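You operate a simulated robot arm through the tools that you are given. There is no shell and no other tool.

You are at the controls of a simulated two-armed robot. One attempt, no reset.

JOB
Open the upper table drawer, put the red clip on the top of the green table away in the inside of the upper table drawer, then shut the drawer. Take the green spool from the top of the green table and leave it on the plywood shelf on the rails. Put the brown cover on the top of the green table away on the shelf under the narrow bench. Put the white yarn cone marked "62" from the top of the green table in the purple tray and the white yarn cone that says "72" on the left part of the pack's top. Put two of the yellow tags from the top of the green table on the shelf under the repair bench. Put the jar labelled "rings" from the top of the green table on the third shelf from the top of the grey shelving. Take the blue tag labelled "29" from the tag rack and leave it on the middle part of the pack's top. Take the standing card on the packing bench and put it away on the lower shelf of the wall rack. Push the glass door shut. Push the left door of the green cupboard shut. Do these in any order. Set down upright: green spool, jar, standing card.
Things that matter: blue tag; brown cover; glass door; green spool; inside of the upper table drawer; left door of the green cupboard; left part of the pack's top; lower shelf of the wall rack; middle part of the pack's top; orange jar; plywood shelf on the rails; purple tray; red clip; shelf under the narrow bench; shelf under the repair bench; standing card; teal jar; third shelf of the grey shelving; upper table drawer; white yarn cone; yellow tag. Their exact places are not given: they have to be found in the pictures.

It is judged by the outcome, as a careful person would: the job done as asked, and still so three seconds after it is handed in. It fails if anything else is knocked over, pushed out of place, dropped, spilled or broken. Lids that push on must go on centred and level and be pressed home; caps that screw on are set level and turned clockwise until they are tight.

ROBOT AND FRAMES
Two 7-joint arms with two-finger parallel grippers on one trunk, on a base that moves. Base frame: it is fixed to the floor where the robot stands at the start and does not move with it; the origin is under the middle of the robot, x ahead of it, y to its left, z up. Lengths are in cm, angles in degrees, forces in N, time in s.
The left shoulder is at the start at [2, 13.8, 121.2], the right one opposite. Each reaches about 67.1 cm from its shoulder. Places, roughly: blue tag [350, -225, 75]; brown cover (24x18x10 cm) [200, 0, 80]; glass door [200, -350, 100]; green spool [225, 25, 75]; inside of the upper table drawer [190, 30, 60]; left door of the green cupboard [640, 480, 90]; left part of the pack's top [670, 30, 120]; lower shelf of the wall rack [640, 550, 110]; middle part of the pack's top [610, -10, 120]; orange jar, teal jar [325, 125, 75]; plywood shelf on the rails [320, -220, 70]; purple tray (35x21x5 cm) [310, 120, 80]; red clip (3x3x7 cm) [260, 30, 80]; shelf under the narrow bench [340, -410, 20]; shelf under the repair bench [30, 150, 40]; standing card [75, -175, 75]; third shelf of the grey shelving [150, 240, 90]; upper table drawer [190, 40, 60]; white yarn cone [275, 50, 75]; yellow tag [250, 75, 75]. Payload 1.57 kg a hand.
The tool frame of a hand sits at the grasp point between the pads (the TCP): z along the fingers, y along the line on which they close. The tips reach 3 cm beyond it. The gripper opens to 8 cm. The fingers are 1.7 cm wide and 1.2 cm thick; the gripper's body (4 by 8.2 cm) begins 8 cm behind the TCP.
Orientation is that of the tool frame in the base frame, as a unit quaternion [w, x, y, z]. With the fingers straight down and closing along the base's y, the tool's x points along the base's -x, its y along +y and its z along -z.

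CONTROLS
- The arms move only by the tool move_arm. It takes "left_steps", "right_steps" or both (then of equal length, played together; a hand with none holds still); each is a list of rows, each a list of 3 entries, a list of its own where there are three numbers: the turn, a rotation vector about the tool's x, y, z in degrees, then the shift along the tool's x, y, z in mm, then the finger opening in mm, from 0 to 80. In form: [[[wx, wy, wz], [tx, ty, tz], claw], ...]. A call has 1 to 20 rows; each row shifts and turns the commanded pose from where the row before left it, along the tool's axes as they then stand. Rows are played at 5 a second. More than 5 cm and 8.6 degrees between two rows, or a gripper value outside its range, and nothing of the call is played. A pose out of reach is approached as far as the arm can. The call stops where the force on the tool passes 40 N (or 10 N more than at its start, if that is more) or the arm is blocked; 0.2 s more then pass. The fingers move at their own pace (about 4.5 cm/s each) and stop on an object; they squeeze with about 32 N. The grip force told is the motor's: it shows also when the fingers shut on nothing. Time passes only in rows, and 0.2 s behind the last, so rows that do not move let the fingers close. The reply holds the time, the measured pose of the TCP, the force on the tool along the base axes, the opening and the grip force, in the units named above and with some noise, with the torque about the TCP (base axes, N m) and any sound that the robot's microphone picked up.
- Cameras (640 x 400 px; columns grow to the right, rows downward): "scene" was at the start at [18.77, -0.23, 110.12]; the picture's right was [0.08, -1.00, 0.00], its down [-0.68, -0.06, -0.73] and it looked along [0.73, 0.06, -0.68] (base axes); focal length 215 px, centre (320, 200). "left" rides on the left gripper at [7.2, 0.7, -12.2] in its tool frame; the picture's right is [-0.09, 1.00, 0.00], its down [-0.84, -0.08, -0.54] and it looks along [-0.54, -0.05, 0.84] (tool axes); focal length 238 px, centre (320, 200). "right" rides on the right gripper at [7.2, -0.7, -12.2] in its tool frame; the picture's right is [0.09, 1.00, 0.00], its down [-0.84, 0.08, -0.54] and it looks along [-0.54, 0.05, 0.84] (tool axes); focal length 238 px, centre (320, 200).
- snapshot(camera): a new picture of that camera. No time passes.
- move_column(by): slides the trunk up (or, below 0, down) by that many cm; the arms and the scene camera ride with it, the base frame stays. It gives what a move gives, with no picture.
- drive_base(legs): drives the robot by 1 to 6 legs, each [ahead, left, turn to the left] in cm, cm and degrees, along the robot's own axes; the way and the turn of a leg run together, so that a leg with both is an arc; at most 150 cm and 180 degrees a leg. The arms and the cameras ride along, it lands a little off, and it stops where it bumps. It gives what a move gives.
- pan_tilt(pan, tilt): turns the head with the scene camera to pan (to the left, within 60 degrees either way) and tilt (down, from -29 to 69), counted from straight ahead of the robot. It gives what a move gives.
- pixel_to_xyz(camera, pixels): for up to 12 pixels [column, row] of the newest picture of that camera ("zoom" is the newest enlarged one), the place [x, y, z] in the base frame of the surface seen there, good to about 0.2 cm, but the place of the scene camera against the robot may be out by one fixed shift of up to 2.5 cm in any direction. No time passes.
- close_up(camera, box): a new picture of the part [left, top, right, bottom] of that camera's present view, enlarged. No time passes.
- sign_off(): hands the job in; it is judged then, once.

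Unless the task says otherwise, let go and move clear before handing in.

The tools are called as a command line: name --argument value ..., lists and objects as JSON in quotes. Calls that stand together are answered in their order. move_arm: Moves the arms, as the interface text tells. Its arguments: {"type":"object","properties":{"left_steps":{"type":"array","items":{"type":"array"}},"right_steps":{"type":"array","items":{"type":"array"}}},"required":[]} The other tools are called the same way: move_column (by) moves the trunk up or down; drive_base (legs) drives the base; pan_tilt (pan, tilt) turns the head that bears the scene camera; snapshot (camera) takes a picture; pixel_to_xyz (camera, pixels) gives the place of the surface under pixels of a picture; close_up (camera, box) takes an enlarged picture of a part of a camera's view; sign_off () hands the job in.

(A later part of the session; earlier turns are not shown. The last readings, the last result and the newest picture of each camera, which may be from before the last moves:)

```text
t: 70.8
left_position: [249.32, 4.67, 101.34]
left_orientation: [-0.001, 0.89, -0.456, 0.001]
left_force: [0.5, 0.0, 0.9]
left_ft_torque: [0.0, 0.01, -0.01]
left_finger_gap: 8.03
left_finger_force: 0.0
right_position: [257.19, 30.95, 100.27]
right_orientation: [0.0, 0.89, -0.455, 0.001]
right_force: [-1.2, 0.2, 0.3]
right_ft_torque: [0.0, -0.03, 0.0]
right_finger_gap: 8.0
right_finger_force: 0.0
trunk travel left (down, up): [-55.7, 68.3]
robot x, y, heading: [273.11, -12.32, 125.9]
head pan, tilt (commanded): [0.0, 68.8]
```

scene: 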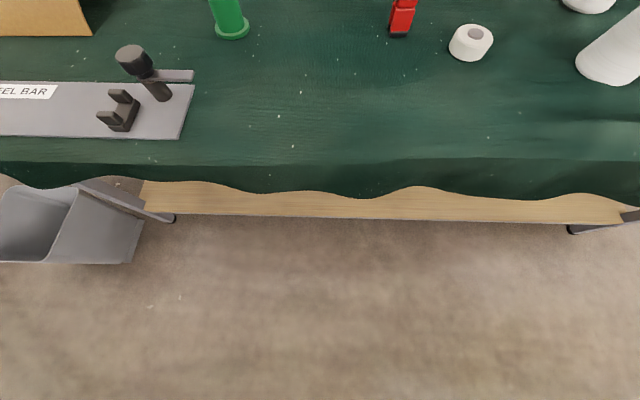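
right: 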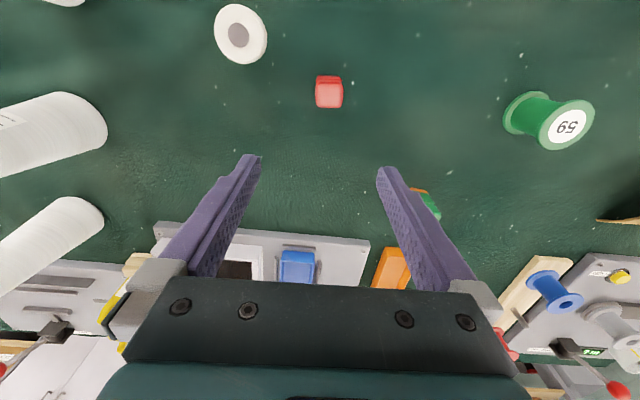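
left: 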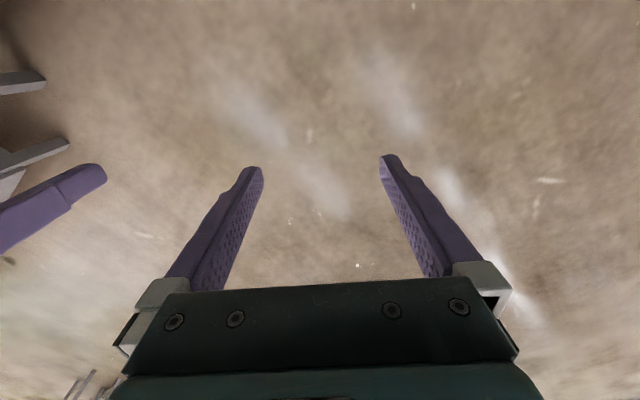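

The hand is right above the clip. I'll descend 16 cm and close.

move_arm --right_steps '[[[0, 0, 0], [0, 0, 40], 80], [[0, 0, 0], [0, 0, 40], 80], [[0, 0, 0], [0, 0, 40], 80], [[0, 0, 0], [0, 0, 25], 80], [[0, 0, 0], [0, 0, 15], 80], [[0, 0, 0], [0, 0, 0], 80]]'

snapshot --camera "right"

```text
t: 72.2
left_position: [249.38, 4.65, 101.31]
left_orientation: [0.001, 0.89, -0.456, 0.0]
left_force: [0.2, 0.2, 0.2]
left_ft_torque: [0.01, -0.01, 0.0]
left_finger_gap: 8.01
left_finger_force: 0.1
right_position: [257.13, 30.89, 84.3]
right_orientation: [-0.001, 0.891, -0.455, 0.0]
right_force: [0.1, 0.0, -1.0]
right_ft_torque: [0.01, 0.0, 0.02]
right_finger_gap: 8.02
right_finger_force: 0.0
trunk travel left (down, up): [-55.7, 68.3]
robot x, y, heading: [273.44, -12.33, 125.8]
head pan, tilt (commanded): [0.0, 68.8]
```

```text
taken
```

right: 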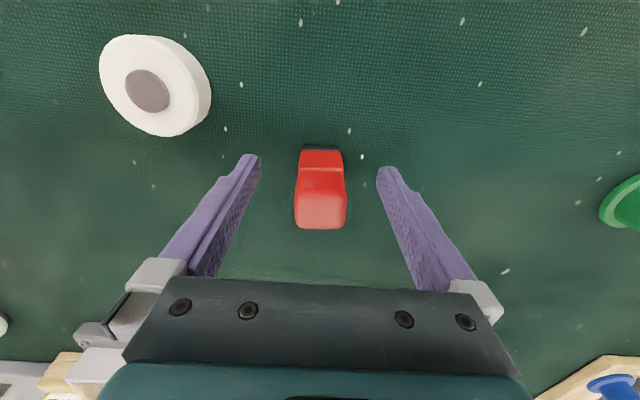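

The clip sits between the fingers. I'll close and lift.

move_arm --right_steps '[[[0, 0, 0], [0, 0, 0], 0], [[0, 0, 0], [0, 0, 0], 0], [[0, 0, 0], [0, 0, 0], 0], [[0, 0, 0], [0, 0, 0], 0], [[0, 0, 0], [0, 0, 0], 0], [[0, 0, 0], [0, 0, 0], 0], [[0, 0, 0], [0, 0, -20], 0], [[0, 0, 0], [0, 0, -40], 0], [[0, 0, 0], [0, 0, -40], 0], [[0, 0, 0], [0, 0, -40], 0], [[0, 0, 0], [0, 0, -40], 0]]'

snapshot --camera "right"

```text
t: 74.6
left_position: [249.37, 4.62, 101.23]
left_orientation: [0.0, 0.89, -0.455, 0.001]
left_force: [0.6, 0.5, 0.7]
left_ft_torque: [-0.01, 0.0, -0.01]
left_finger_gap: 8.01
left_finger_force: 0.0
right_position: [257.09, 30.96, 102.25]
right_orientation: [0.0, 0.89, -0.456, 0.001]
right_force: [0.1, 0.3, -0.5]
right_ft_torque: [0.01, 0.04, -0.03]
right_finger_gap: 2.74
right_finger_force: 32.1
trunk travel left (down, up): [-55.7, 68.3]
robot x, y, heading: [273.52, -12.46, 125.6]
head pan, tilt (commanded): [0.0, 68.8]
```

```text
taken
```

right: 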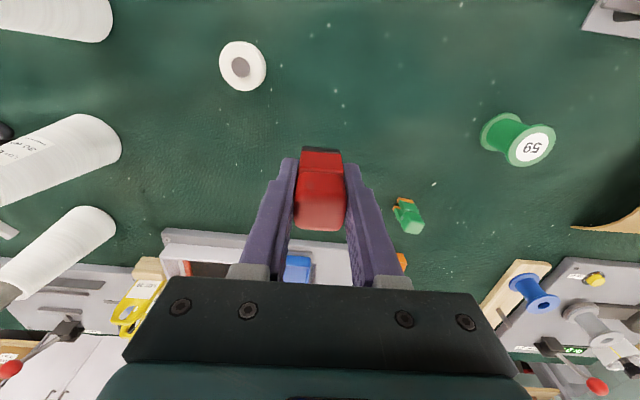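

Clip is held (gap 2.74, grip 32 N). I'll retract/raise the hands, then strafe right along the table to bring the left hand to cone "62".

move_arm --left_steps '[[[0, 0, 0], [0, 0, -40], 80], [[0, 0, 0], [0, 0, -50], 80], [[0, 0, 0], [0, 0, -30], 80], [[0, 0, 0], [0, 0, 0], 80], [[0, 0, 0], [0, 0, 0], 80]]' --right_steps '[[[0, 0, 0], [40, 0, -40], 0], [[0, 0, 0], [40, 0, -40], 0], [[0, 0, 0], [40, 0, -30], 0], [[0, 0, 0], [40, 0, 0], 0], [[0, 0, 0], [20, 0, 0], 0]]'

drive_base --legs '[[0, -52, 0]]'

pan_tilt --pan 0 --tilt 45

snapshot --camera "scene"

snapshot --camera "left"

```text
refused: row 1 steps farther than a row can; nothing moved
```

```text
t: 77.6
left_position: [292.14, 35.46, 101.27]
left_orientation: [0.0, 0.889, -0.458, 0.0]
left_force: [0.4, 0.3, 0.3]
left_ft_torque: [-0.01, 0.03, 0.02]
left_finger_gap: 8.01
left_finger_force: 0.2
right_position: [299.96, 61.68, 102.15]
right_orientation: [0.0, 0.889, -0.458, 0.0]
right_force: [-0.3, -0.4, -1.1]
right_ft_torque: [0.0, 0.0, 0.0]
right_finger_gap: 2.74
right_finger_force: 31.8
trunk travel left (down, up): [-55.7, 68.3]
robot x, y, heading: [316.09, 18.27, 125.6]
head pan, tilt (commanded): [0.0, 68.8]
```

```text
t: 78.5
left_position: [292.09, 35.46, 101.17]
left_orientation: [0.0, 0.889, -0.458, 0.0]
left_force: [1.4, -1.0, 0.8]
left_ft_torque: [0.02, 0.04, -0.02]
left_finger_gap: 8.01
left_finger_force: 0.1
right_position: [300.07, 61.59, 102.08]
right_orientation: [0.0, 0.889, -0.458, 0.0]
right_force: [-0.1, -0.2, -0.6]
right_ft_torque: [-0.01, 0.01, 0.03]
right_finger_gap: 2.73
right_finger_force: 32.1
trunk travel left (down, up): [-55.7, 68.3]
robot x, y, heading: [315.99, 18.48, 125.4]
head pan, tilt (commanded): [0.0, 45.0]
```

```text
taken
```

scene: 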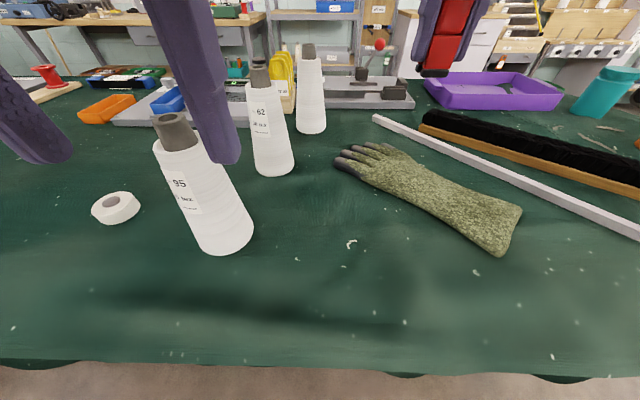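

```text
taken
```

left: 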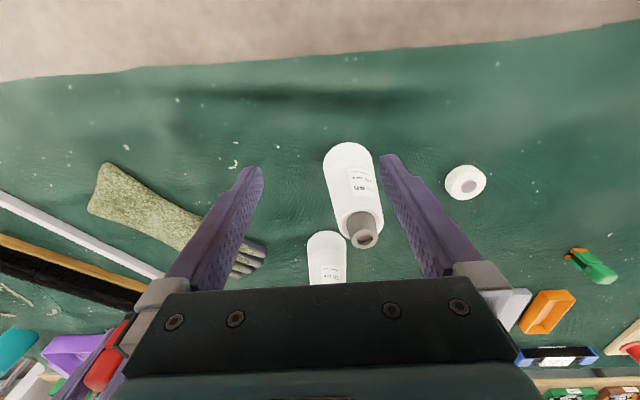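

The refused arm step meant the drive ran with hands lower than planned, but all cones still stand (scene 205,200; 268,130; 312,95). I'll raise both hands now and measure cone "62".

move_arm --left_steps '[[[0, 0, 0], [0, 0, -40], 80], [[0, 0, 0], [0, 0, -40], 80]]' --right_steps '[[[0, 0, 0], [0, 0, -40], 0], [[0, 0, 0], [0, 0, -40], 0]]'

pixel_to_xyz --camera "scene" --pixels '[[260, 72], [262, 85], [265, 100], [270, 140], [275, 170], [310, 52], [310, 75], [313, 125], [176, 122], [205, 190], [222, 245]]'

close_up --camera "scene" --box '[140, 30, 340, 155]'

```text
t: 79.3
left_position: [292.82, 34.23, 105.86]
left_orientation: [0.039, 0.886, -0.458, 0.049]
left_force: [0.7, 0.3, 1.0]
left_ft_torque: [-0.01, 0.04, 0.03]
left_finger_gap: 8.0
left_finger_force: 0.1
right_position: [301.21, 61.19, 105.55]
right_orientation: [0.025, 0.884, -0.465, 0.047]
right_force: [-0.5, -0.1, 0.4]
right_ft_torque: [0.0, 0.01, 0.0]
right_finger_gap: 2.74
right_finger_force: 32.5
trunk travel left (down, up): [-55.7, 68.3]
robot x, y, heading: [315.7, 18.17, 125.5]
head pan, tilt (commanded): [0.0, 45.0]
stopped in row 2 (left hand): the arm was blocked; the commanded pose is now the measured one
```

```text
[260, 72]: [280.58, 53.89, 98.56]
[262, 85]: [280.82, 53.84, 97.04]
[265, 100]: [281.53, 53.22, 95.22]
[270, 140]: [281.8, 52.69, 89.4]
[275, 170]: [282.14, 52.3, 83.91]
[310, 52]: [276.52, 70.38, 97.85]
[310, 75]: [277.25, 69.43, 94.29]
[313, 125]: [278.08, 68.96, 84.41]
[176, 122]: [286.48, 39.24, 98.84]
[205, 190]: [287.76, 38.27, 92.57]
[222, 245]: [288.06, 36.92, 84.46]
```

```text
3.20 times, centred on (240, 92) of scene
```

zoom: 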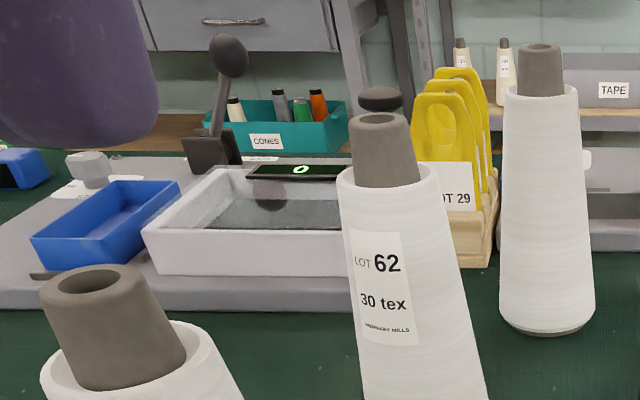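

The arm stopped at its folding limit (TCP only ~12 cm under the shoulder), tilting ~7°. I'll raise the trunk instead, then restore both hands to straight down.

move_column --by 12

move_arm --left_steps '[[[0, 0, 0], [0, 0, 20], 80], [[1.4, -7, 0], [0, 0, 20], 80], [[0, 0, 0], [0, 0, 0], 80]]' --right_steps '[[[0, 0, 0], [0, 0, 15], 0], [[0, -6.1, -1], [0, 0, 20], 0], [[0, 0, 0], [0, 0, 0], 0]]'

```text
t: 80.8
left_position: [292.93, 34.25, 117.86]
left_orientation: [0.039, 0.886, -0.46, 0.048]
left_force: [-0.3, -0.5, -0.6]
left_ft_torque: [0.0, 0.03, -0.02]
left_finger_gap: 7.98
left_finger_force: 0.1
right_position: [301.2, 61.16, 117.63]
right_orientation: [0.025, 0.884, -0.464, 0.046]
right_force: [0.1, 0.3, -0.1]
right_ft_torque: [0.01, -0.04, 0.01]
right_finger_gap: 2.69
right_finger_force: 31.8
trunk travel left (down, up): [-67.7, 56.3]
robot x, y, heading: [315.67, 18.35, 125.4]
head pan, tilt (commanded): [0.0, 45.0]
```

```text
t: 81.6
left_position: [293.17, 33.79, 114.01]
left_orientation: [-0.002, 0.888, -0.46, -0.002]
left_force: [-0.6, 0.0, 0.5]
left_ft_torque: [0.01, -0.05, 0.0]
left_finger_gap: 7.99
left_finger_force: 0.1
right_position: [301.37, 61.02, 114.35]
right_orientation: [0.0, 0.889, -0.458, -0.002]
right_force: [-1.4, 0.1, -1.0]
right_ft_torque: [0.02, 0.01, 0.02]
right_finger_gap: 2.72
right_finger_force: 32.1
trunk travel left (down, up): [-67.7, 56.3]
robot x, y, heading: [316.34, 18.5, 125.5]
head pan, tilt (commanded): [0.0, 45.0]
```

Both hands are vertical again at z≈114. I'll creep 5 cm closer to the table.

drive_base --legs '[[5, 0, 0]]'

move_arm --left_steps '[[[0, 0, 0], [-40, -2, 0], 80], [[0, 0, 0], [-40, -2, 0], 80], [[0, 0, 0], [-40, -2, 0], 80], [[0, 0, 0], [-40, -2, 0], 80], [[0, 0, 0], [0, 0, 0], 80]]'

snapshot --camera "left"

snapshot --camera "scene"

```text
t: 82.5
left_position: [290.21, 37.87, 113.97]
left_orientation: [-0.001, 0.888, -0.46, -0.001]
left_force: [-0.4, 0.6, 0.6]
left_ft_torque: [0.0, -0.01, -0.04]
left_finger_gap: 8.03
left_finger_force: 0.0
right_position: [298.44, 65.11, 114.3]
right_orientation: [0.0, 0.889, -0.457, -0.003]
right_force: [0.0, -0.1, -0.4]
right_ft_torque: [0.02, -0.01, 0.03]
right_finger_gap: 2.74
right_finger_force: 31.9
trunk travel left (down, up): [-67.7, 56.3]
robot x, y, heading: [313.5, 21.81, 125.2]
head pan, tilt (commanded): [0.0, 45.0]
```

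```text
t: 83.7
left_position: [281.65, 51.48, 114.13]
left_orientation: [-0.001, 0.888, -0.46, 0.0]
left_force: [1.2, 0.1, -0.5]
left_ft_torque: [0.01, -0.02, -0.01]
left_finger_gap: 8.0
left_finger_force: 0.0
right_position: [298.43, 65.0, 114.3]
right_orientation: [0.001, 0.89, -0.457, -0.002]
right_force: [-0.4, -0.1, 0.2]
right_ft_torque: [0.01, 0.01, 0.02]
right_finger_gap: 2.73
right_finger_force: 32.6
trunk travel left (down, up): [-67.7, 56.3]
robot x, y, heading: [313.19, 22.2, 125.6]
head pan, tilt (commanded): [0.0, 45.0]
```

```text
taken
```

left: 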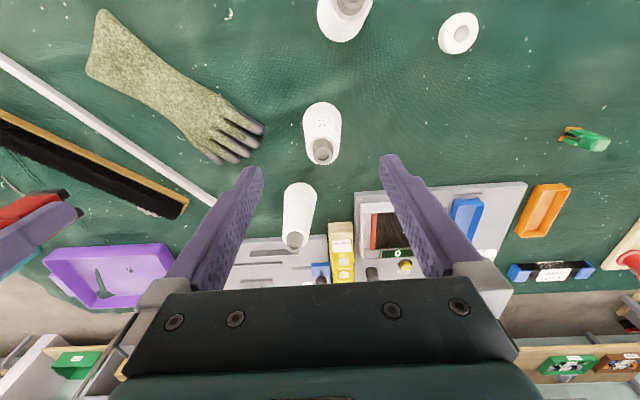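

```text
taken
```

scene: 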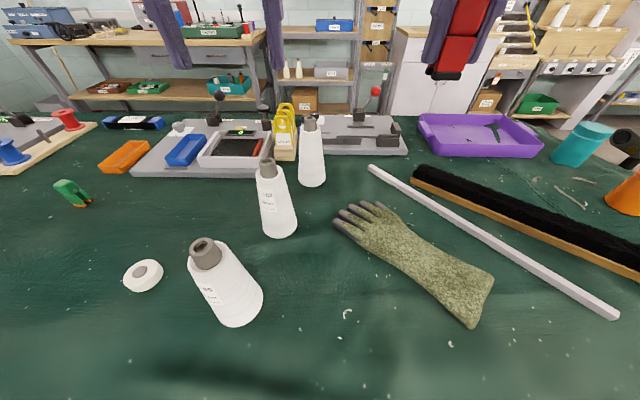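

Cone "62" tip is at (322,152) in the left camera. I'll measure its tip.

close_up --camera "left" --box '[280, 90, 380, 180]'

pixel_to_xyz --camera "left" --pixels '[[322, 145], [322, 160], [314, 152], [331, 152], [321, 104], [304, 128], [341, 128], [322, 164], [295, 240], [289, 239], [302, 240]]'

```text
4.44 times, centred on (330, 135) of left
```

zoom: 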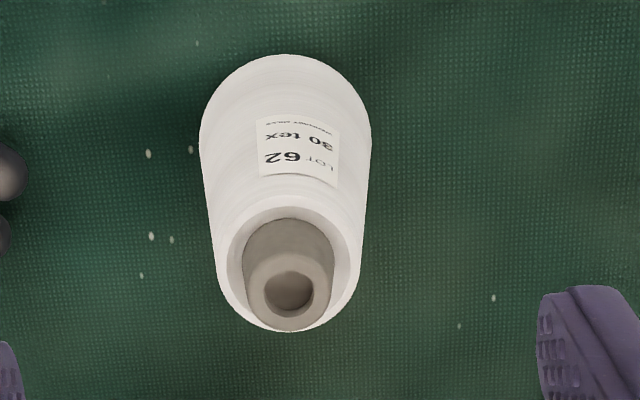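

```text
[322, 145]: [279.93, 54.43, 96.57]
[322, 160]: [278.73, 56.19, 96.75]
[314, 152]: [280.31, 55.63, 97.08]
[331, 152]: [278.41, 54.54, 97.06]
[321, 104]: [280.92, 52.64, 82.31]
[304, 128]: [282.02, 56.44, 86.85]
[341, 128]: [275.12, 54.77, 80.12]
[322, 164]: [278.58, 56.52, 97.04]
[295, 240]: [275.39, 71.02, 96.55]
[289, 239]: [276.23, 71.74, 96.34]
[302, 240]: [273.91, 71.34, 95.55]
```

Cone tip centre is ≈(279.2, 55.4, 97). I'll move 4.7 cm forward over it, then lower the trunk 15 cm so the fingers straddle it.

move_arm --left_steps '[[[0, 0, 0], [-23.5, -1.6, 0], 80], [[0, 0, 0], [-23.5, -1.6, 0], 80], [[0, 0, 0], [0, 0, 0], 80]]'

snapshot --camera "left"

```text
t: 84.5
left_position: [279.57, 55.35, 114.09]
left_orientation: [-0.002, 0.887, -0.461, 0.001]
left_force: [0.4, -0.2, -0.2]
left_ft_torque: [-0.01, -0.01, 0.02]
left_finger_gap: 7.97
left_finger_force: 0.0
left hand out of reach, approached as far as the arm can: row 2
right_position: [298.55, 65.05, 114.3]
right_orientation: [0.001, 0.889, -0.457, -0.001]
right_force: [0.0, -0.6, -0.3]
right_ft_torque: [-0.02, 0.01, 0.01]
right_finger_gap: 2.69
right_finger_force: 32.1
trunk travel left (down, up): [-67.7, 56.3]
robot x, y, heading: [313.28, 22.4, 125.6]
head pan, tilt (commanded): [0.0, 45.0]
```

```text
taken
```

left: 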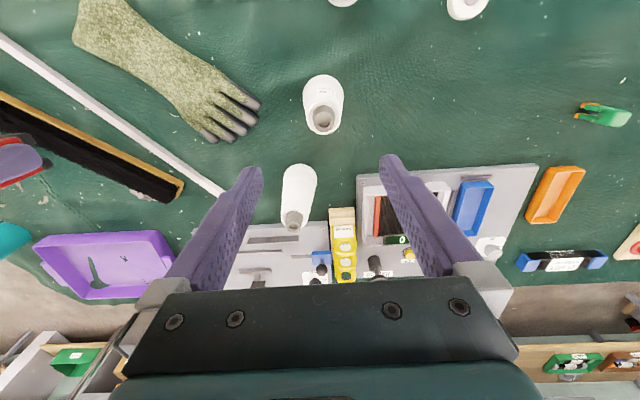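

Hand is within 0.4 cm of the cone axis. Lowering the trunk 15 cm.

move_column --by -15

snapshot --camera "left"

snapshot --camera "scene"

```text
t: 86.3
left_position: [279.61, 55.22, 99.14]
left_orientation: [-0.002, 0.888, -0.46, 0.002]
left_force: [-0.1, -0.4, -0.3]
left_ft_torque: [0.01, -0.06, -0.01]
left_finger_gap: 8.01
left_finger_force: 0.0
right_position: [298.47, 65.04, 99.35]
right_orientation: [0.0, 0.89, -0.456, -0.002]
right_force: [0.3, 0.2, 0.0]
right_ft_torque: [0.02, 0.01, -0.06]
right_finger_gap: 2.74
right_finger_force: 32.0
trunk travel left (down, up): [-52.7, 71.3]
robot x, y, heading: [313.03, 22.33, 125.5]
head pan, tilt (commanded): [0.0, 45.0]
```

```text
taken
```

left: 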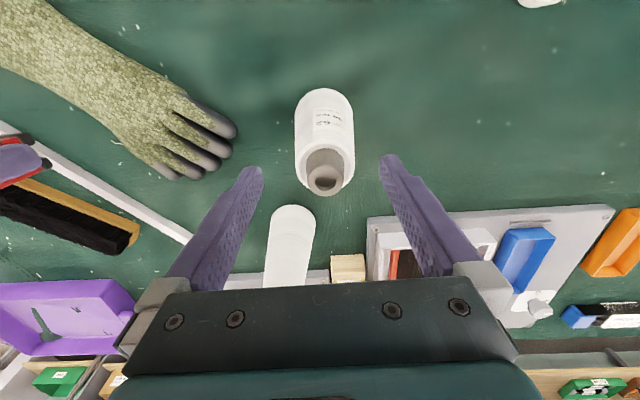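

```text
taken
```

scene: 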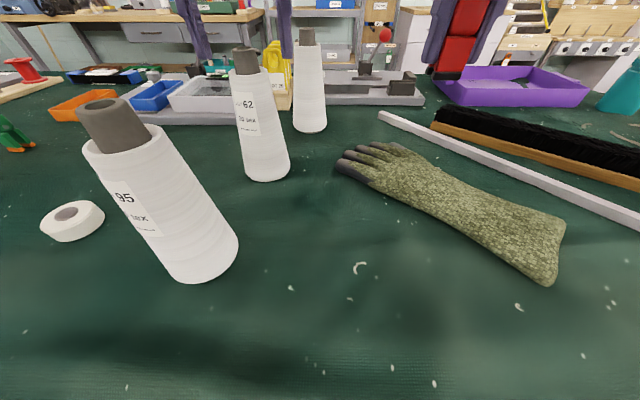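

Cone tip (323,183) is centred between the fingers. I'll descend to z≈91.5 and grip.

move_arm --left_steps '[[[0, 0, 0], [-5, 2, 25], 80], [[0, 0, 0], [0, 0, 30], 80], [[0, 0, 0], [0, 0, 21], 80], [[0, 0, 0], [0, 0, 0], 80]]'

snapshot --camera "left"

```text
t: 87.3
left_position: [279.22, 55.52, 91.29]
left_orientation: [-0.002, 0.888, -0.461, 0.002]
left_force: [0.0, 0.0, -0.5]
left_ft_torque: [0.02, 0.02, 0.01]
left_finger_gap: 8.0
left_finger_force: 0.0
right_position: [298.58, 64.95, 99.39]
right_orientation: [0.0, 0.889, -0.457, -0.002]
right_force: [-0.1, -1.0, -0.2]
right_ft_torque: [-0.02, 0.0, 0.01]
right_finger_gap: 2.72
right_finger_force: 32.1
trunk travel left (down, up): [-52.7, 71.3]
robot x, y, heading: [313.23, 22.23, 125.5]
head pan, tilt (commanded): [0.0, 45.0]
```

```text
taken
```

left: 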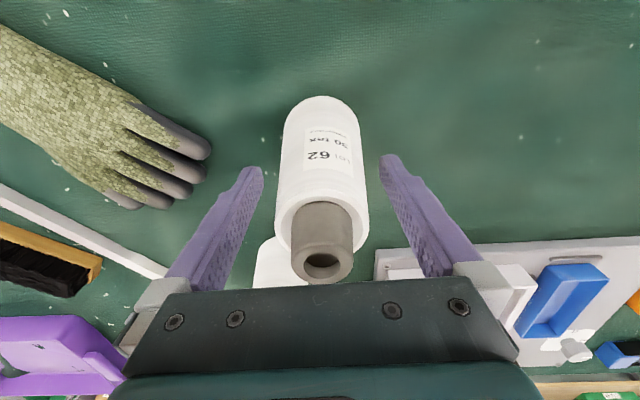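

The label reads "62" and the cone is between the fingers. Closing and lifting slightly.

move_arm --left_steps '[[[0, 0, 0], [0, 0, 0], 0], [[0, 0, 0], [0, 0, 0], 0], [[0, 0, 0], [0, 0, 0], 0], [[0, 0, 0], [0, 0, 0], 0], [[0, 0, 0], [0, 0, 0], 0], [[0, 0, 0], [0, 0, -15], 0], [[0, 0, 0], [0, 0, -25], 0], [[0, 0, 0], [0, 0, 0], 0]]'

snapshot --camera "left"

snapshot --camera "scene"

```text
t: 89.1
left_position: [279.24, 55.54, 95.47]
left_orientation: [-0.002, 0.888, -0.46, 0.002]
left_force: [0.2, 0.2, -2.7]
left_ft_torque: [0.0, -0.05, -0.01]
left_finger_gap: 5.73
left_finger_force: 31.7
right_position: [298.53, 65.02, 99.37]
right_orientation: [0.0, 0.89, -0.457, -0.001]
right_force: [0.4, 0.9, 0.7]
right_ft_torque: [0.02, 0.0, -0.01]
right_finger_gap: 2.74
right_finger_force: 32.1
trunk travel left (down, up): [-52.7, 71.3]
robot x, y, heading: [313.21, 22.42, 125.5]
head pan, tilt (commanded): [0.0, 45.0]
```

```text
taken
```

left: 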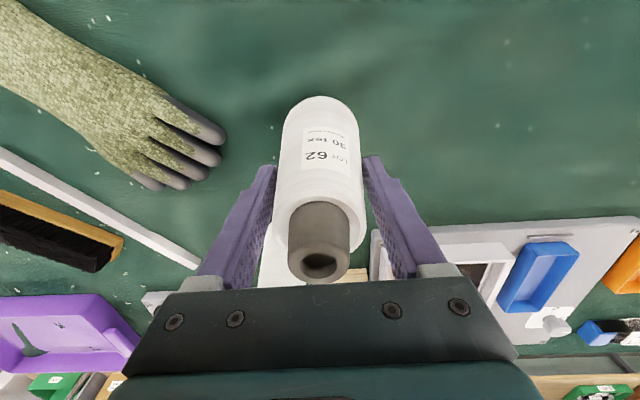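

```text
taken
```

scene: 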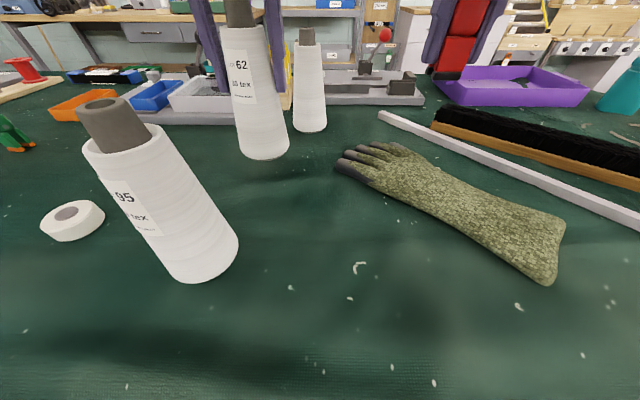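

Cone "62" is lifted (2.7 N). I'll raise the trunk 25 cm to clear everything and look right toward the table's far end.

move_column --by 25

pan_tilt --pan -35 --tilt 35

snapshot --camera "scene"

```text
t: 91.7
left_position: [279.28, 55.59, 120.48]
left_orientation: [-0.002, 0.888, -0.46, 0.001]
left_force: [0.4, -0.4, -2.3]
left_ft_torque: [-0.02, 0.03, 0.02]
left_finger_gap: 5.7
left_finger_force: 31.8
right_position: [298.55, 64.97, 124.39]
right_orientation: [0.001, 0.889, -0.457, -0.001]
right_force: [0.6, 0.0, 0.1]
right_ft_torque: [-0.01, 0.0, -0.02]
right_finger_gap: 2.73
right_finger_force: 31.8
trunk travel left (down, up): [-77.7, 46.3]
robot x, y, heading: [313.35, 22.25, 125.3]
head pan, tilt (commanded): [0.0, 45.0]
```

```text
t: 92.7
left_position: [279.31, 55.7, 120.42]
left_orientation: [-0.002, 0.888, -0.46, 0.002]
left_force: [-0.4, 0.0, -2.8]
left_ft_torque: [-0.04, -0.03, 0.01]
left_finger_gap: 5.69
left_finger_force: 32.3
right_position: [298.47, 64.99, 124.34]
right_orientation: [0.001, 0.889, -0.458, 0.0]
right_force: [1.7, 0.2, -0.4]
right_ft_torque: [0.01, -0.03, -0.02]
right_finger_gap: 2.75
right_finger_force: 32.4
trunk travel left (down, up): [-77.7, 46.3]
robot x, y, heading: [313.32, 22.19, 125.7]
head pan, tilt (commanded): [-35.0, 35.0]
```

```text
taken
```

scene: 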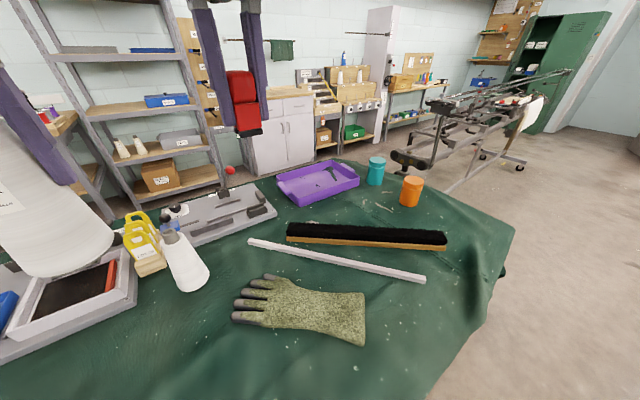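

The far end has open floor at right, with a cart behind. I'll measure the tray, jars, table far edge, and cart feet.

pixel_to_xyz --camera "scene" --pixels '[[318, 183], [376, 158], [411, 178], [515, 225], [445, 190], [408, 155], [480, 160], [520, 168], [400, 168], [335, 150], [470, 110], [500, 200]]'

close_up --camera "scene" --box '[260, 130, 460, 255]'

```text
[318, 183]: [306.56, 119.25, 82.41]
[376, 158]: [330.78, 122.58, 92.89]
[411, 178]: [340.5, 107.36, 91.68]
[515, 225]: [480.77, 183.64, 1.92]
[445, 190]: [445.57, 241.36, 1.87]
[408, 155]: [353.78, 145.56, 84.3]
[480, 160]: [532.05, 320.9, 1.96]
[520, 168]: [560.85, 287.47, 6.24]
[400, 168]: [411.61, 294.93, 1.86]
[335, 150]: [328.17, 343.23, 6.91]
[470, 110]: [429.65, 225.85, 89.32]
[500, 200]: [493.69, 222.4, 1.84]
```

```text
3.20 times, centred on (360, 192) of scene
```

zoom: 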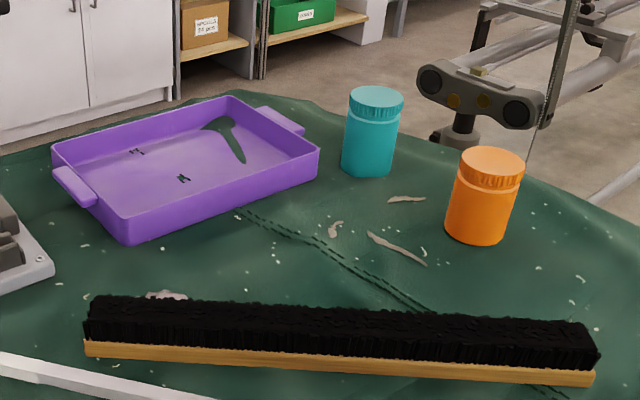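

The far end is cramped by the cart, so I'll go back round the near end. Backing off, strafing left along the aisle first.

drive_base --legs '[[-45, 0, 0], [0, 150, 0], [0, 70, 0]]'

pan_tilt --pan 0 --tilt 30

snapshot --camera "scene"

```text
t: 105.9
left_position: [124.82, -111.37, 120.37]
left_orientation: [-0.002, 0.892, -0.453, 0.001]
left_force: [0.1, -0.3, -1.7]
left_ft_torque: [0.05, 0.02, 0.0]
left_finger_gap: 5.66
left_finger_force: 31.7
right_position: [143.99, -101.7, 124.25]
right_orientation: [0.0, 0.893, -0.45, -0.001]
right_force: [0.3, 0.1, 0.6]
right_ft_torque: [0.03, 0.01, 0.04]
right_finger_gap: 2.75
right_finger_force: 32.3
trunk travel left (down, up): [-77.7, 46.3]
robot x, y, heading: [159.41, -143.85, 126.3]
head pan, tilt (commanded): [-35.0, 35.0]
```

```text
t: 106.9
left_position: [124.89, -111.2, 120.38]
left_orientation: [-0.002, 0.891, -0.453, 0.002]
left_force: [0.3, -0.2, -1.9]
left_ft_torque: [0.02, 0.03, -0.02]
left_finger_gap: 5.68
left_finger_force: 32.1
right_position: [144.02, -101.51, 124.24]
right_orientation: [0.001, 0.893, -0.45, -0.002]
right_force: [0.8, 0.1, 0.7]
right_ft_torque: [0.0, -0.01, 0.02]
right_finger_gap: 2.72
right_finger_force: 32.4
trunk travel left (down, up): [-77.7, 46.3]
robot x, y, heading: [159.59, -143.67, 126.4]
head pan, tilt (commanded): [0.0, 30.0]
```

```text
taken
```

scene: 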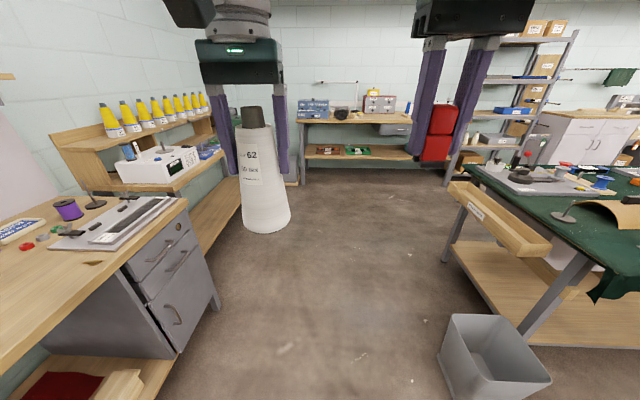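

Path ahead between packing bench (left) and the bin (right) is clear. Driving ahead 205 cm and turning to face the table's left side.

drive_base --legs '[[0, 0, -1.8], [150, 0, 0], [52, 0, 0], [0, 0, -90], [0, 0, -90]]'

snapshot --camera "scene"

```text
t: 125.0
left_position: [78.32, -9.92, 120.4]
left_orientation: [-0.003, 0.459, 0.889, -0.001]
left_force: [-0.1, 0.1, -2.4]
left_ft_torque: [-0.01, 0.04, 0.01]
left_finger_gap: 5.65
left_finger_force: 32.1
right_position: [59.1, -19.37, 124.38]
right_orientation: [0.001, 0.456, 0.89, 0.0]
right_force: [0.0, 0.1, -0.6]
right_ft_torque: [-0.02, -0.02, -0.01]
right_finger_gap: 2.72
right_finger_force: 31.8
trunk travel left (down, up): [-77.7, 46.3]
robot x, y, heading: [44.6, 22.95, -54.4]
head pan, tilt (commanded): [0.0, 30.0]
```

```text
taken
```

scene: 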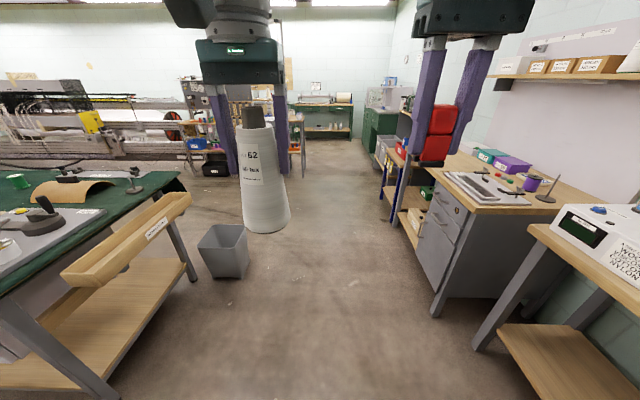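

I'm at the near end facing the table; now strafing left 262 cm along the corridor toward the tray.

drive_base --legs '[[0, 0, -1.1], [0, 150, 0], [0, 112, 0]]'

pan_tilt --pan 0 --tilt 50

snapshot --camera "scene"

```text
t: 138.1
left_position: [292.08, 144.47, 120.47]
left_orientation: [-0.003, 0.449, 0.894, -0.002]
left_force: [0.4, -0.7, -2.7]
left_ft_torque: [0.02, -0.02, 0.02]
left_finger_gap: 5.65
left_finger_force: 32.3
right_position: [273.08, 134.55, 124.33]
right_orientation: [0.002, 0.445, 0.895, 0.001]
right_force: [0.1, 0.2, 0.2]
right_ft_torque: [0.04, 0.02, 0.0]
right_finger_gap: 2.72
right_finger_force: 32.2
trunk travel left (down, up): [-77.7, 46.3]
robot x, y, heading: [257.23, 177.12, -53.2]
head pan, tilt (commanded): [0.0, 30.0]
```

```text
t: 138.9
left_position: [292.15, 144.35, 120.42]
left_orientation: [-0.002, 0.448, 0.894, -0.002]
left_force: [0.3, -0.4, -2.3]
left_ft_torque: [0.03, -0.02, 0.0]
left_finger_gap: 5.63
left_finger_force: 31.5
right_position: [273.14, 134.41, 124.35]
right_orientation: [0.001, 0.445, 0.896, -0.001]
right_force: [0.5, -0.7, -0.1]
right_ft_torque: [-0.03, -0.01, 0.01]
right_finger_gap: 2.73
right_finger_force: 31.9
trunk travel left (down, up): [-77.7, 46.3]
robot x, y, heading: [257.28, 176.69, -53.1]
head pan, tilt (commanded): [0.0, 50.0]
```

```text
taken
```

scene: 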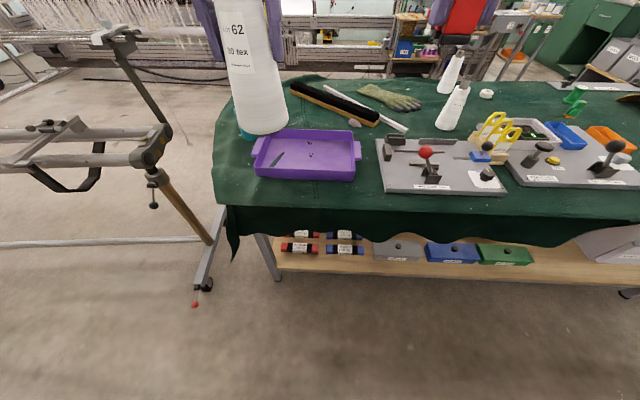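

The tray is at (308,155) with a small dark item in its left part. I'll measure the tray floor and rim.

close_up --camera "scene" --box '[230, 100, 400, 206]'

pixel_to_xyz --camera "scene" --pixels '[[270, 133], [352, 132], [262, 165], [350, 165], [310, 150], [330, 155], [280, 158], [335, 140], [320, 185], [300, 165]]'

```text
3.76 times, centred on (315, 153) of scene
```

zoom: 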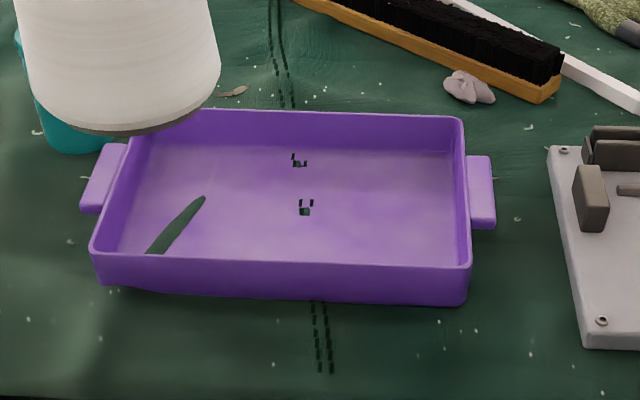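

```text
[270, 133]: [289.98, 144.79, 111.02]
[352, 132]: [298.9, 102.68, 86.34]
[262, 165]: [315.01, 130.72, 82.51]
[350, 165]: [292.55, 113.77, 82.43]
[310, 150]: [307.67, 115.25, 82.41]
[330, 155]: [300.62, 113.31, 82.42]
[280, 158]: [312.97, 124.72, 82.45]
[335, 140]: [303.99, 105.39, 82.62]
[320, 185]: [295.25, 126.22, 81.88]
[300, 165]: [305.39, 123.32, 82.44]
```

Tray floor true z ≈ 80.6. I'll retract the right hand 15 cm and left hand 5 cm, then drive in over the tray.

move_arm --left_steps '[[[0, 0, 0], [15, 0, 0], 0], [[0, 0, 0], [15, 0, 0], 0], [[0, 0, 0], [15, 0, 0], 0], [[0, 0, 0], [0, 0, 0], 0], [[0, 0, 0], [0, 0, 0], 0]]' --right_steps '[[[0, 0, 0], [30, 0, 0], 0], [[0, 0, 0], [30, 0, 0], 0], [[0, 0, 0], [30, 0, 0], 0], [[0, 0, 0], [30, 0, 0], 0], [[0, 0, 0], [30, 0, 0], 0]]'

```text
t: 140.2
left_position: [289.47, 148.18, 120.44]
left_orientation: [-0.002, 0.448, 0.894, -0.002]
left_force: [-0.1, 0.0, -2.1]
left_ft_torque: [0.0, 0.03, 0.01]
left_finger_gap: 5.64
left_finger_force: 32.0
right_position: [264.14, 146.49, 124.22]
right_orientation: [0.001, 0.446, 0.895, 0.0]
right_force: [-0.7, -0.2, -0.4]
right_ft_torque: [0.0, -0.02, -0.01]
right_finger_gap: 2.73
right_finger_force: 32.4
trunk travel left (down, up): [-77.7, 46.3]
robot x, y, heading: [256.96, 176.77, -53.2]
head pan, tilt (commanded): [0.0, 50.0]
```

drive_base --legs '[[36, -9.2, 0]]'

snapshot --camera "scene"

snapshot --camera "left"

```text
t: 142.5
left_position: [304.06, 114.03, 120.34]
left_orientation: [-0.002, 0.447, 0.895, -0.003]
left_force: [-0.8, 0.3, -2.8]
left_ft_torque: [-0.01, 0.01, 0.0]
left_finger_gap: 5.61
left_finger_force: 32.3
right_position: [278.77, 112.14, 124.23]
right_orientation: [0.001, 0.443, 0.897, 0.0]
right_force: [-0.3, 0.2, 0.0]
right_ft_torque: [0.01, 0.04, 0.05]
right_finger_gap: 2.71
right_finger_force: 31.7
trunk travel left (down, up): [-77.7, 46.3]
robot x, y, heading: [271.86, 143.01, -52.8]
head pan, tilt (commanded): [0.0, 50.0]
```

```text
taken
```

scene: 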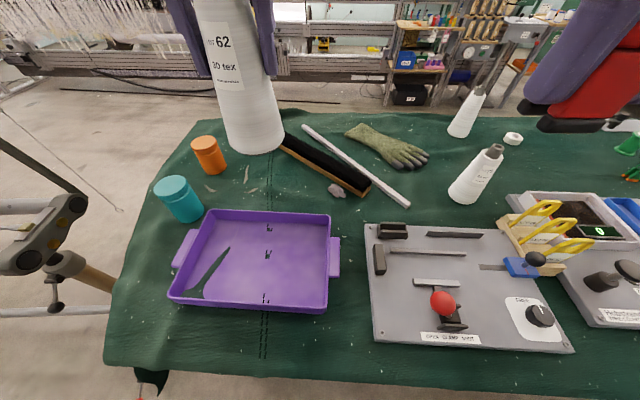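

```text
taken
```

left: 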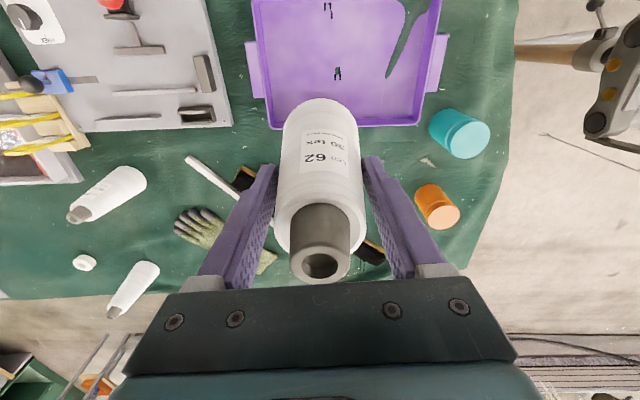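

The left camera shows the tray floor; the drop point under the TCP would be near pixel (320,90). I'll check tray edges with the left camera.

pixel_to_xyz --camera "left" --pixels '[[272, 110], [415, 110], [268, 20], [425, 20], [338, 73], [280, 60], [345, 122], [270, 124], [418, 124], [395, 60]]'

```text
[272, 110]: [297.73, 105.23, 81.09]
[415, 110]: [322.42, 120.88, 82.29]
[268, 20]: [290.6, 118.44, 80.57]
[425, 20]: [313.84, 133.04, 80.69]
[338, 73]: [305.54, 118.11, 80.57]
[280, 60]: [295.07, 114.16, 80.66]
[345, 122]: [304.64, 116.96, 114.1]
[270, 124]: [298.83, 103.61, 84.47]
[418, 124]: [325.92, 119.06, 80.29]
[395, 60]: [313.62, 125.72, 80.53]
```

Tray floor is z 80.57 and its centre ≈(305.8,119). I'll shift back 3.1 cm and left 1.6 cm, then lower the trunk 14 cm.

move_arm --left_steps '[[[0, 0, 0], [15.5, 8, 0], 0], [[0, 0, 0], [15.5, 8.5, 0], 0], [[0, 0, 0], [0, 0, 0], 0]]'

move_column --by -14

snapshot --camera "left"

```text
t: 143.3
left_position: [303.61, 117.56, 120.21]
left_orientation: [-0.002, 0.446, 0.895, -0.002]
left_force: [0.5, -0.4, -2.9]
left_ft_torque: [-0.03, 0.01, -0.03]
left_finger_gap: 5.62
left_finger_force: 31.8
right_position: [278.84, 112.04, 124.15]
right_orientation: [0.001, 0.443, 0.896, 0.001]
right_force: [0.0, 0.0, -0.7]
right_ft_torque: [0.01, -0.02, 0.03]
right_finger_gap: 2.73
right_finger_force: 31.6
trunk travel left (down, up): [-77.7, 46.3]
robot x, y, heading: [272.0, 142.61, -52.6]
head pan, tilt (commanded): [0.0, 50.0]
```

```text
t: 145.0
left_position: [303.44, 117.58, 106.28]
left_orientation: [-0.001, 0.447, 0.895, -0.002]
left_force: [0.3, 0.0, -2.7]
left_ft_torque: [-0.01, 0.03, 0.03]
left_finger_gap: 5.63
left_finger_force: 32.1
right_position: [278.91, 112.12, 110.2]
right_orientation: [0.001, 0.443, 0.897, 0.001]
right_force: [-0.1, -0.2, 0.0]
right_ft_torque: [-0.01, -0.01, -0.01]
right_finger_gap: 2.77
right_finger_force: 32.0
trunk travel left (down, up): [-63.7, 60.3]
robot x, y, heading: [271.75, 142.55, -52.6]
head pan, tilt (commanded): [0.0, 50.0]
```

```text
taken
```

left: 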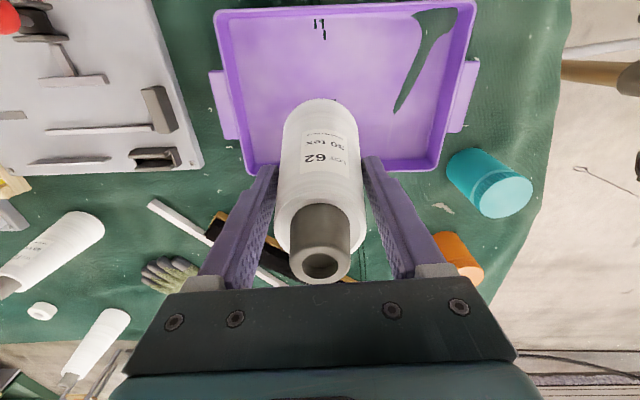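

Descending the cone into the tray.

move_arm --left_steps '[[[0, 0, 0], [0, 0, 40], 0], [[0, 0, 0], [0, 0, 40], 0], [[0, 0, 0], [0, 0, 40], 0], [[0, 0, 0], [0, 0, 10], 0], [[0, 0, 0], [0, 0, 0], 0]]'

move_arm --left_steps '[[[0, 0, 0], [0, 0, 4], 0], [[0, 0, 0], [0, 0, 3], 0], [[0, 0, 0], [0, 0, 3], 0], [[0, 0, 0], [0, 0, 0], 0]]'

snapshot --camera "left"

snapshot --camera "scene"

```text
t: 146.2
left_position: [303.53, 117.42, 93.32]
left_orientation: [-0.003, 0.446, 0.895, -0.001]
left_force: [-1.0, -0.2, -1.5]
left_ft_torque: [0.01, -0.02, -0.04]
left_finger_gap: 5.6
left_finger_force: 31.8
right_position: [278.9, 112.05, 110.23]
right_orientation: [0.002, 0.443, 0.896, 0.0]
right_force: [0.2, -0.7, 0.4]
right_ft_torque: [0.01, -0.01, -0.01]
right_finger_gap: 2.71
right_finger_force: 32.6
trunk travel left (down, up): [-63.7, 60.3]
robot x, y, heading: [271.83, 142.39, -52.5]
head pan, tilt (commanded): [0.0, 50.0]
```

```text
t: 147.2
left_position: [303.42, 117.44, 92.36]
left_orientation: [-0.001, 0.446, 0.895, -0.002]
left_force: [-0.7, -0.2, -3.1]
left_ft_torque: [0.0, 0.01, -0.02]
left_finger_gap: 5.6
left_finger_force: 31.5
right_position: [278.81, 112.07, 110.23]
right_orientation: [0.001, 0.443, 0.896, 0.001]
right_force: [0.4, 0.1, -0.9]
right_ft_torque: [-0.01, 0.01, -0.01]
right_finger_gap: 2.75
right_finger_force: 31.9
trunk travel left (down, up): [-63.7, 60.3]
robot x, y, heading: [271.73, 142.83, -52.8]
head pan, tilt (commanded): [0.0, 50.0]
```

```text
taken
```

left: 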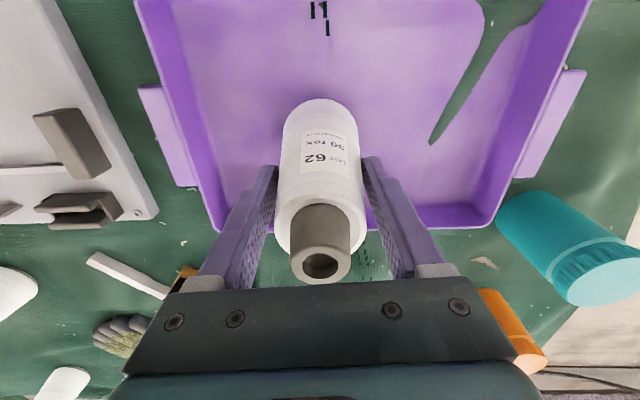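

```text
taken
```

scene: 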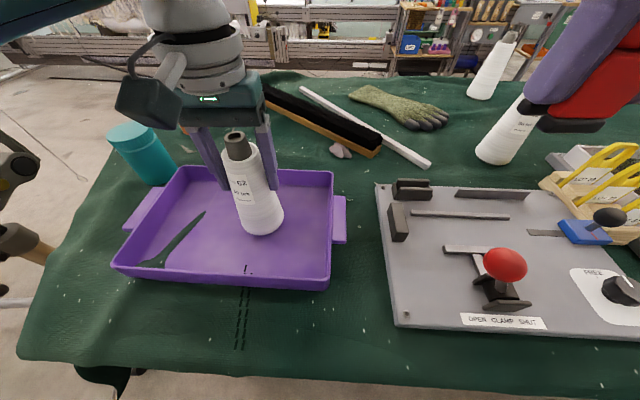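

No contact yet (force still about −3 N). Continue down in small steps.

move_arm --left_steps '[[[0, 0, 0], [0, 0, 3], 0], [[0, 0, 0], [0, 0, 0], 0]]'

move_arm --left_steps '[[[0, 0, 0], [0, 0, 3], 0], [[0, 0, 0], [0, 0, 0], 0]]'

```text
t: 147.8
left_position: [303.49, 117.39, 92.0]
left_orientation: [-0.002, 0.447, 0.895, -0.001]
left_force: [0.5, 0.0, -3.5]
left_ft_torque: [-0.03, -0.01, 0.0]
left_finger_gap: 5.62
left_finger_force: 32.1
right_position: [278.85, 112.07, 110.2]
right_orientation: [0.002, 0.444, 0.896, 0.001]
right_force: [0.9, -0.1, -0.5]
right_ft_torque: [0.0, 0.0, 0.0]
right_finger_gap: 2.71
right_finger_force: 32.1
trunk travel left (down, up): [-63.7, 60.3]
robot x, y, heading: [272.03, 142.48, -52.8]
head pan, tilt (commanded): [0.0, 50.0]
```

```text
t: 148.4
left_position: [303.38, 117.41, 91.84]
left_orientation: [-0.001, 0.447, 0.895, -0.003]
left_force: [-8.3, 9.8, 33.3]
left_ft_torque: [0.86, 0.06, 0.18]
left_finger_gap: 5.63
left_finger_force: 32.3
right_position: [278.77, 112.09, 110.24]
right_orientation: [0.001, 0.443, 0.897, 0.001]
right_force: [-0.4, 0.8, 0.4]
right_ft_torque: [0.03, 0.03, -0.04]
right_finger_gap: 2.72
right_finger_force: 32.2
trunk travel left (down, up): [-63.7, 60.3]
robot x, y, heading: [271.89, 142.21, -52.9]
head pan, tilt (commanded): [0.0, 50.0]
```

Contact made (33 N). I'll ease up 1 mm and open the fingers.

move_arm --left_steps '[[[0, 0, 0], [0, 0, -1.2], 0], [[0, 0, 0], [0, 0, 0], 60], [[0, 0, 0], [0, 0, 0], 80], [[0, 0, 0], [0, 0, 0], 80], [[0, 0, 0], [0, 0, 0], 80]]'

snapshot --camera "left"

```text
t: 149.6
left_position: [303.62, 117.56, 91.94]
left_orientation: [-0.002, 0.446, 0.895, -0.003]
left_force: [1.2, 0.6, -0.6]
left_ft_torque: [0.01, 0.03, -0.01]
left_finger_gap: 8.02
left_finger_force: 0.0
right_position: [278.7, 112.17, 110.18]
right_orientation: [0.001, 0.443, 0.897, 0.001]
right_force: [0.6, -0.4, 0.3]
right_ft_torque: [0.01, -0.01, 0.0]
right_finger_gap: 2.74
right_finger_force: 31.9
trunk travel left (down, up): [-63.7, 60.3]
robot x, y, heading: [271.7, 142.24, -52.7]
head pan, tilt (commanded): [0.0, 50.0]
```

```text
taken
```

left: 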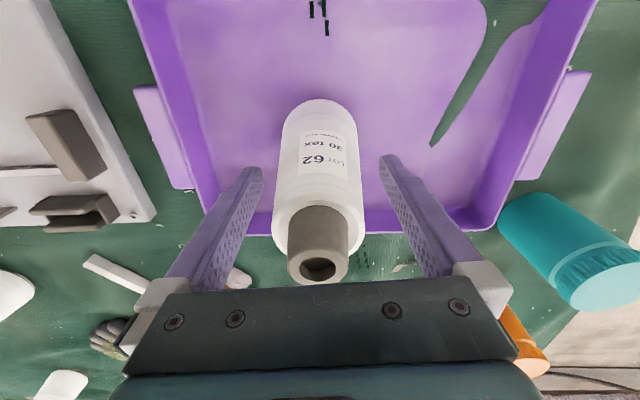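

The cone stands freely in the tray. I'll raise the left hand 13.5 cm and then zoom on the jars.

move_arm --left_steps '[[[0, 0, 0], [0, 0, -45], 80], [[0, 0, 0], [0, 0, -45], 80], [[0, 0, 0], [0, 0, -45], 80], [[0, 0, 0], [45, 0, 0], 80], [[0, 0, 0], [45, 0, 0], 80]]'

snapshot --camera "scene"

close_up --camera "scene" --box '[80, 60, 280, 200]'

```text
t: 150.8
left_position: [298.22, 124.69, 105.43]
left_orientation: [-0.003, 0.446, 0.895, -0.003]
left_force: [-0.4, -0.2, -0.1]
left_ft_torque: [0.03, 0.0, 0.01]
left_finger_gap: 7.99
left_finger_force: 0.0
right_position: [278.71, 112.03, 110.19]
right_orientation: [0.001, 0.443, 0.896, 0.001]
right_force: [0.3, -0.4, 0.2]
right_ft_torque: [-0.04, -0.04, -0.01]
right_finger_gap: 2.73
right_finger_force: 32.0
trunk travel left (down, up): [-63.7, 60.3]
robot x, y, heading: [271.87, 142.58, -52.7]
head pan, tilt (commanded): [0.0, 50.0]
```

```text
taken
```

scene: 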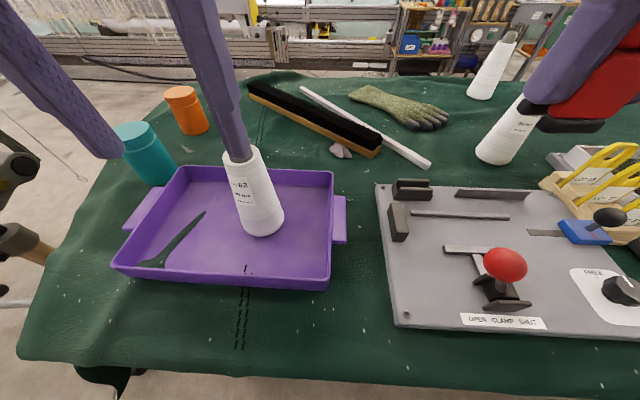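

```text
2.86 times, centred on (180, 130) of scene
```

zoom: 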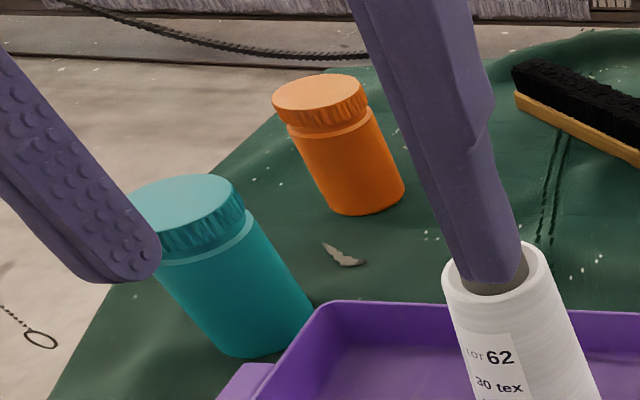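

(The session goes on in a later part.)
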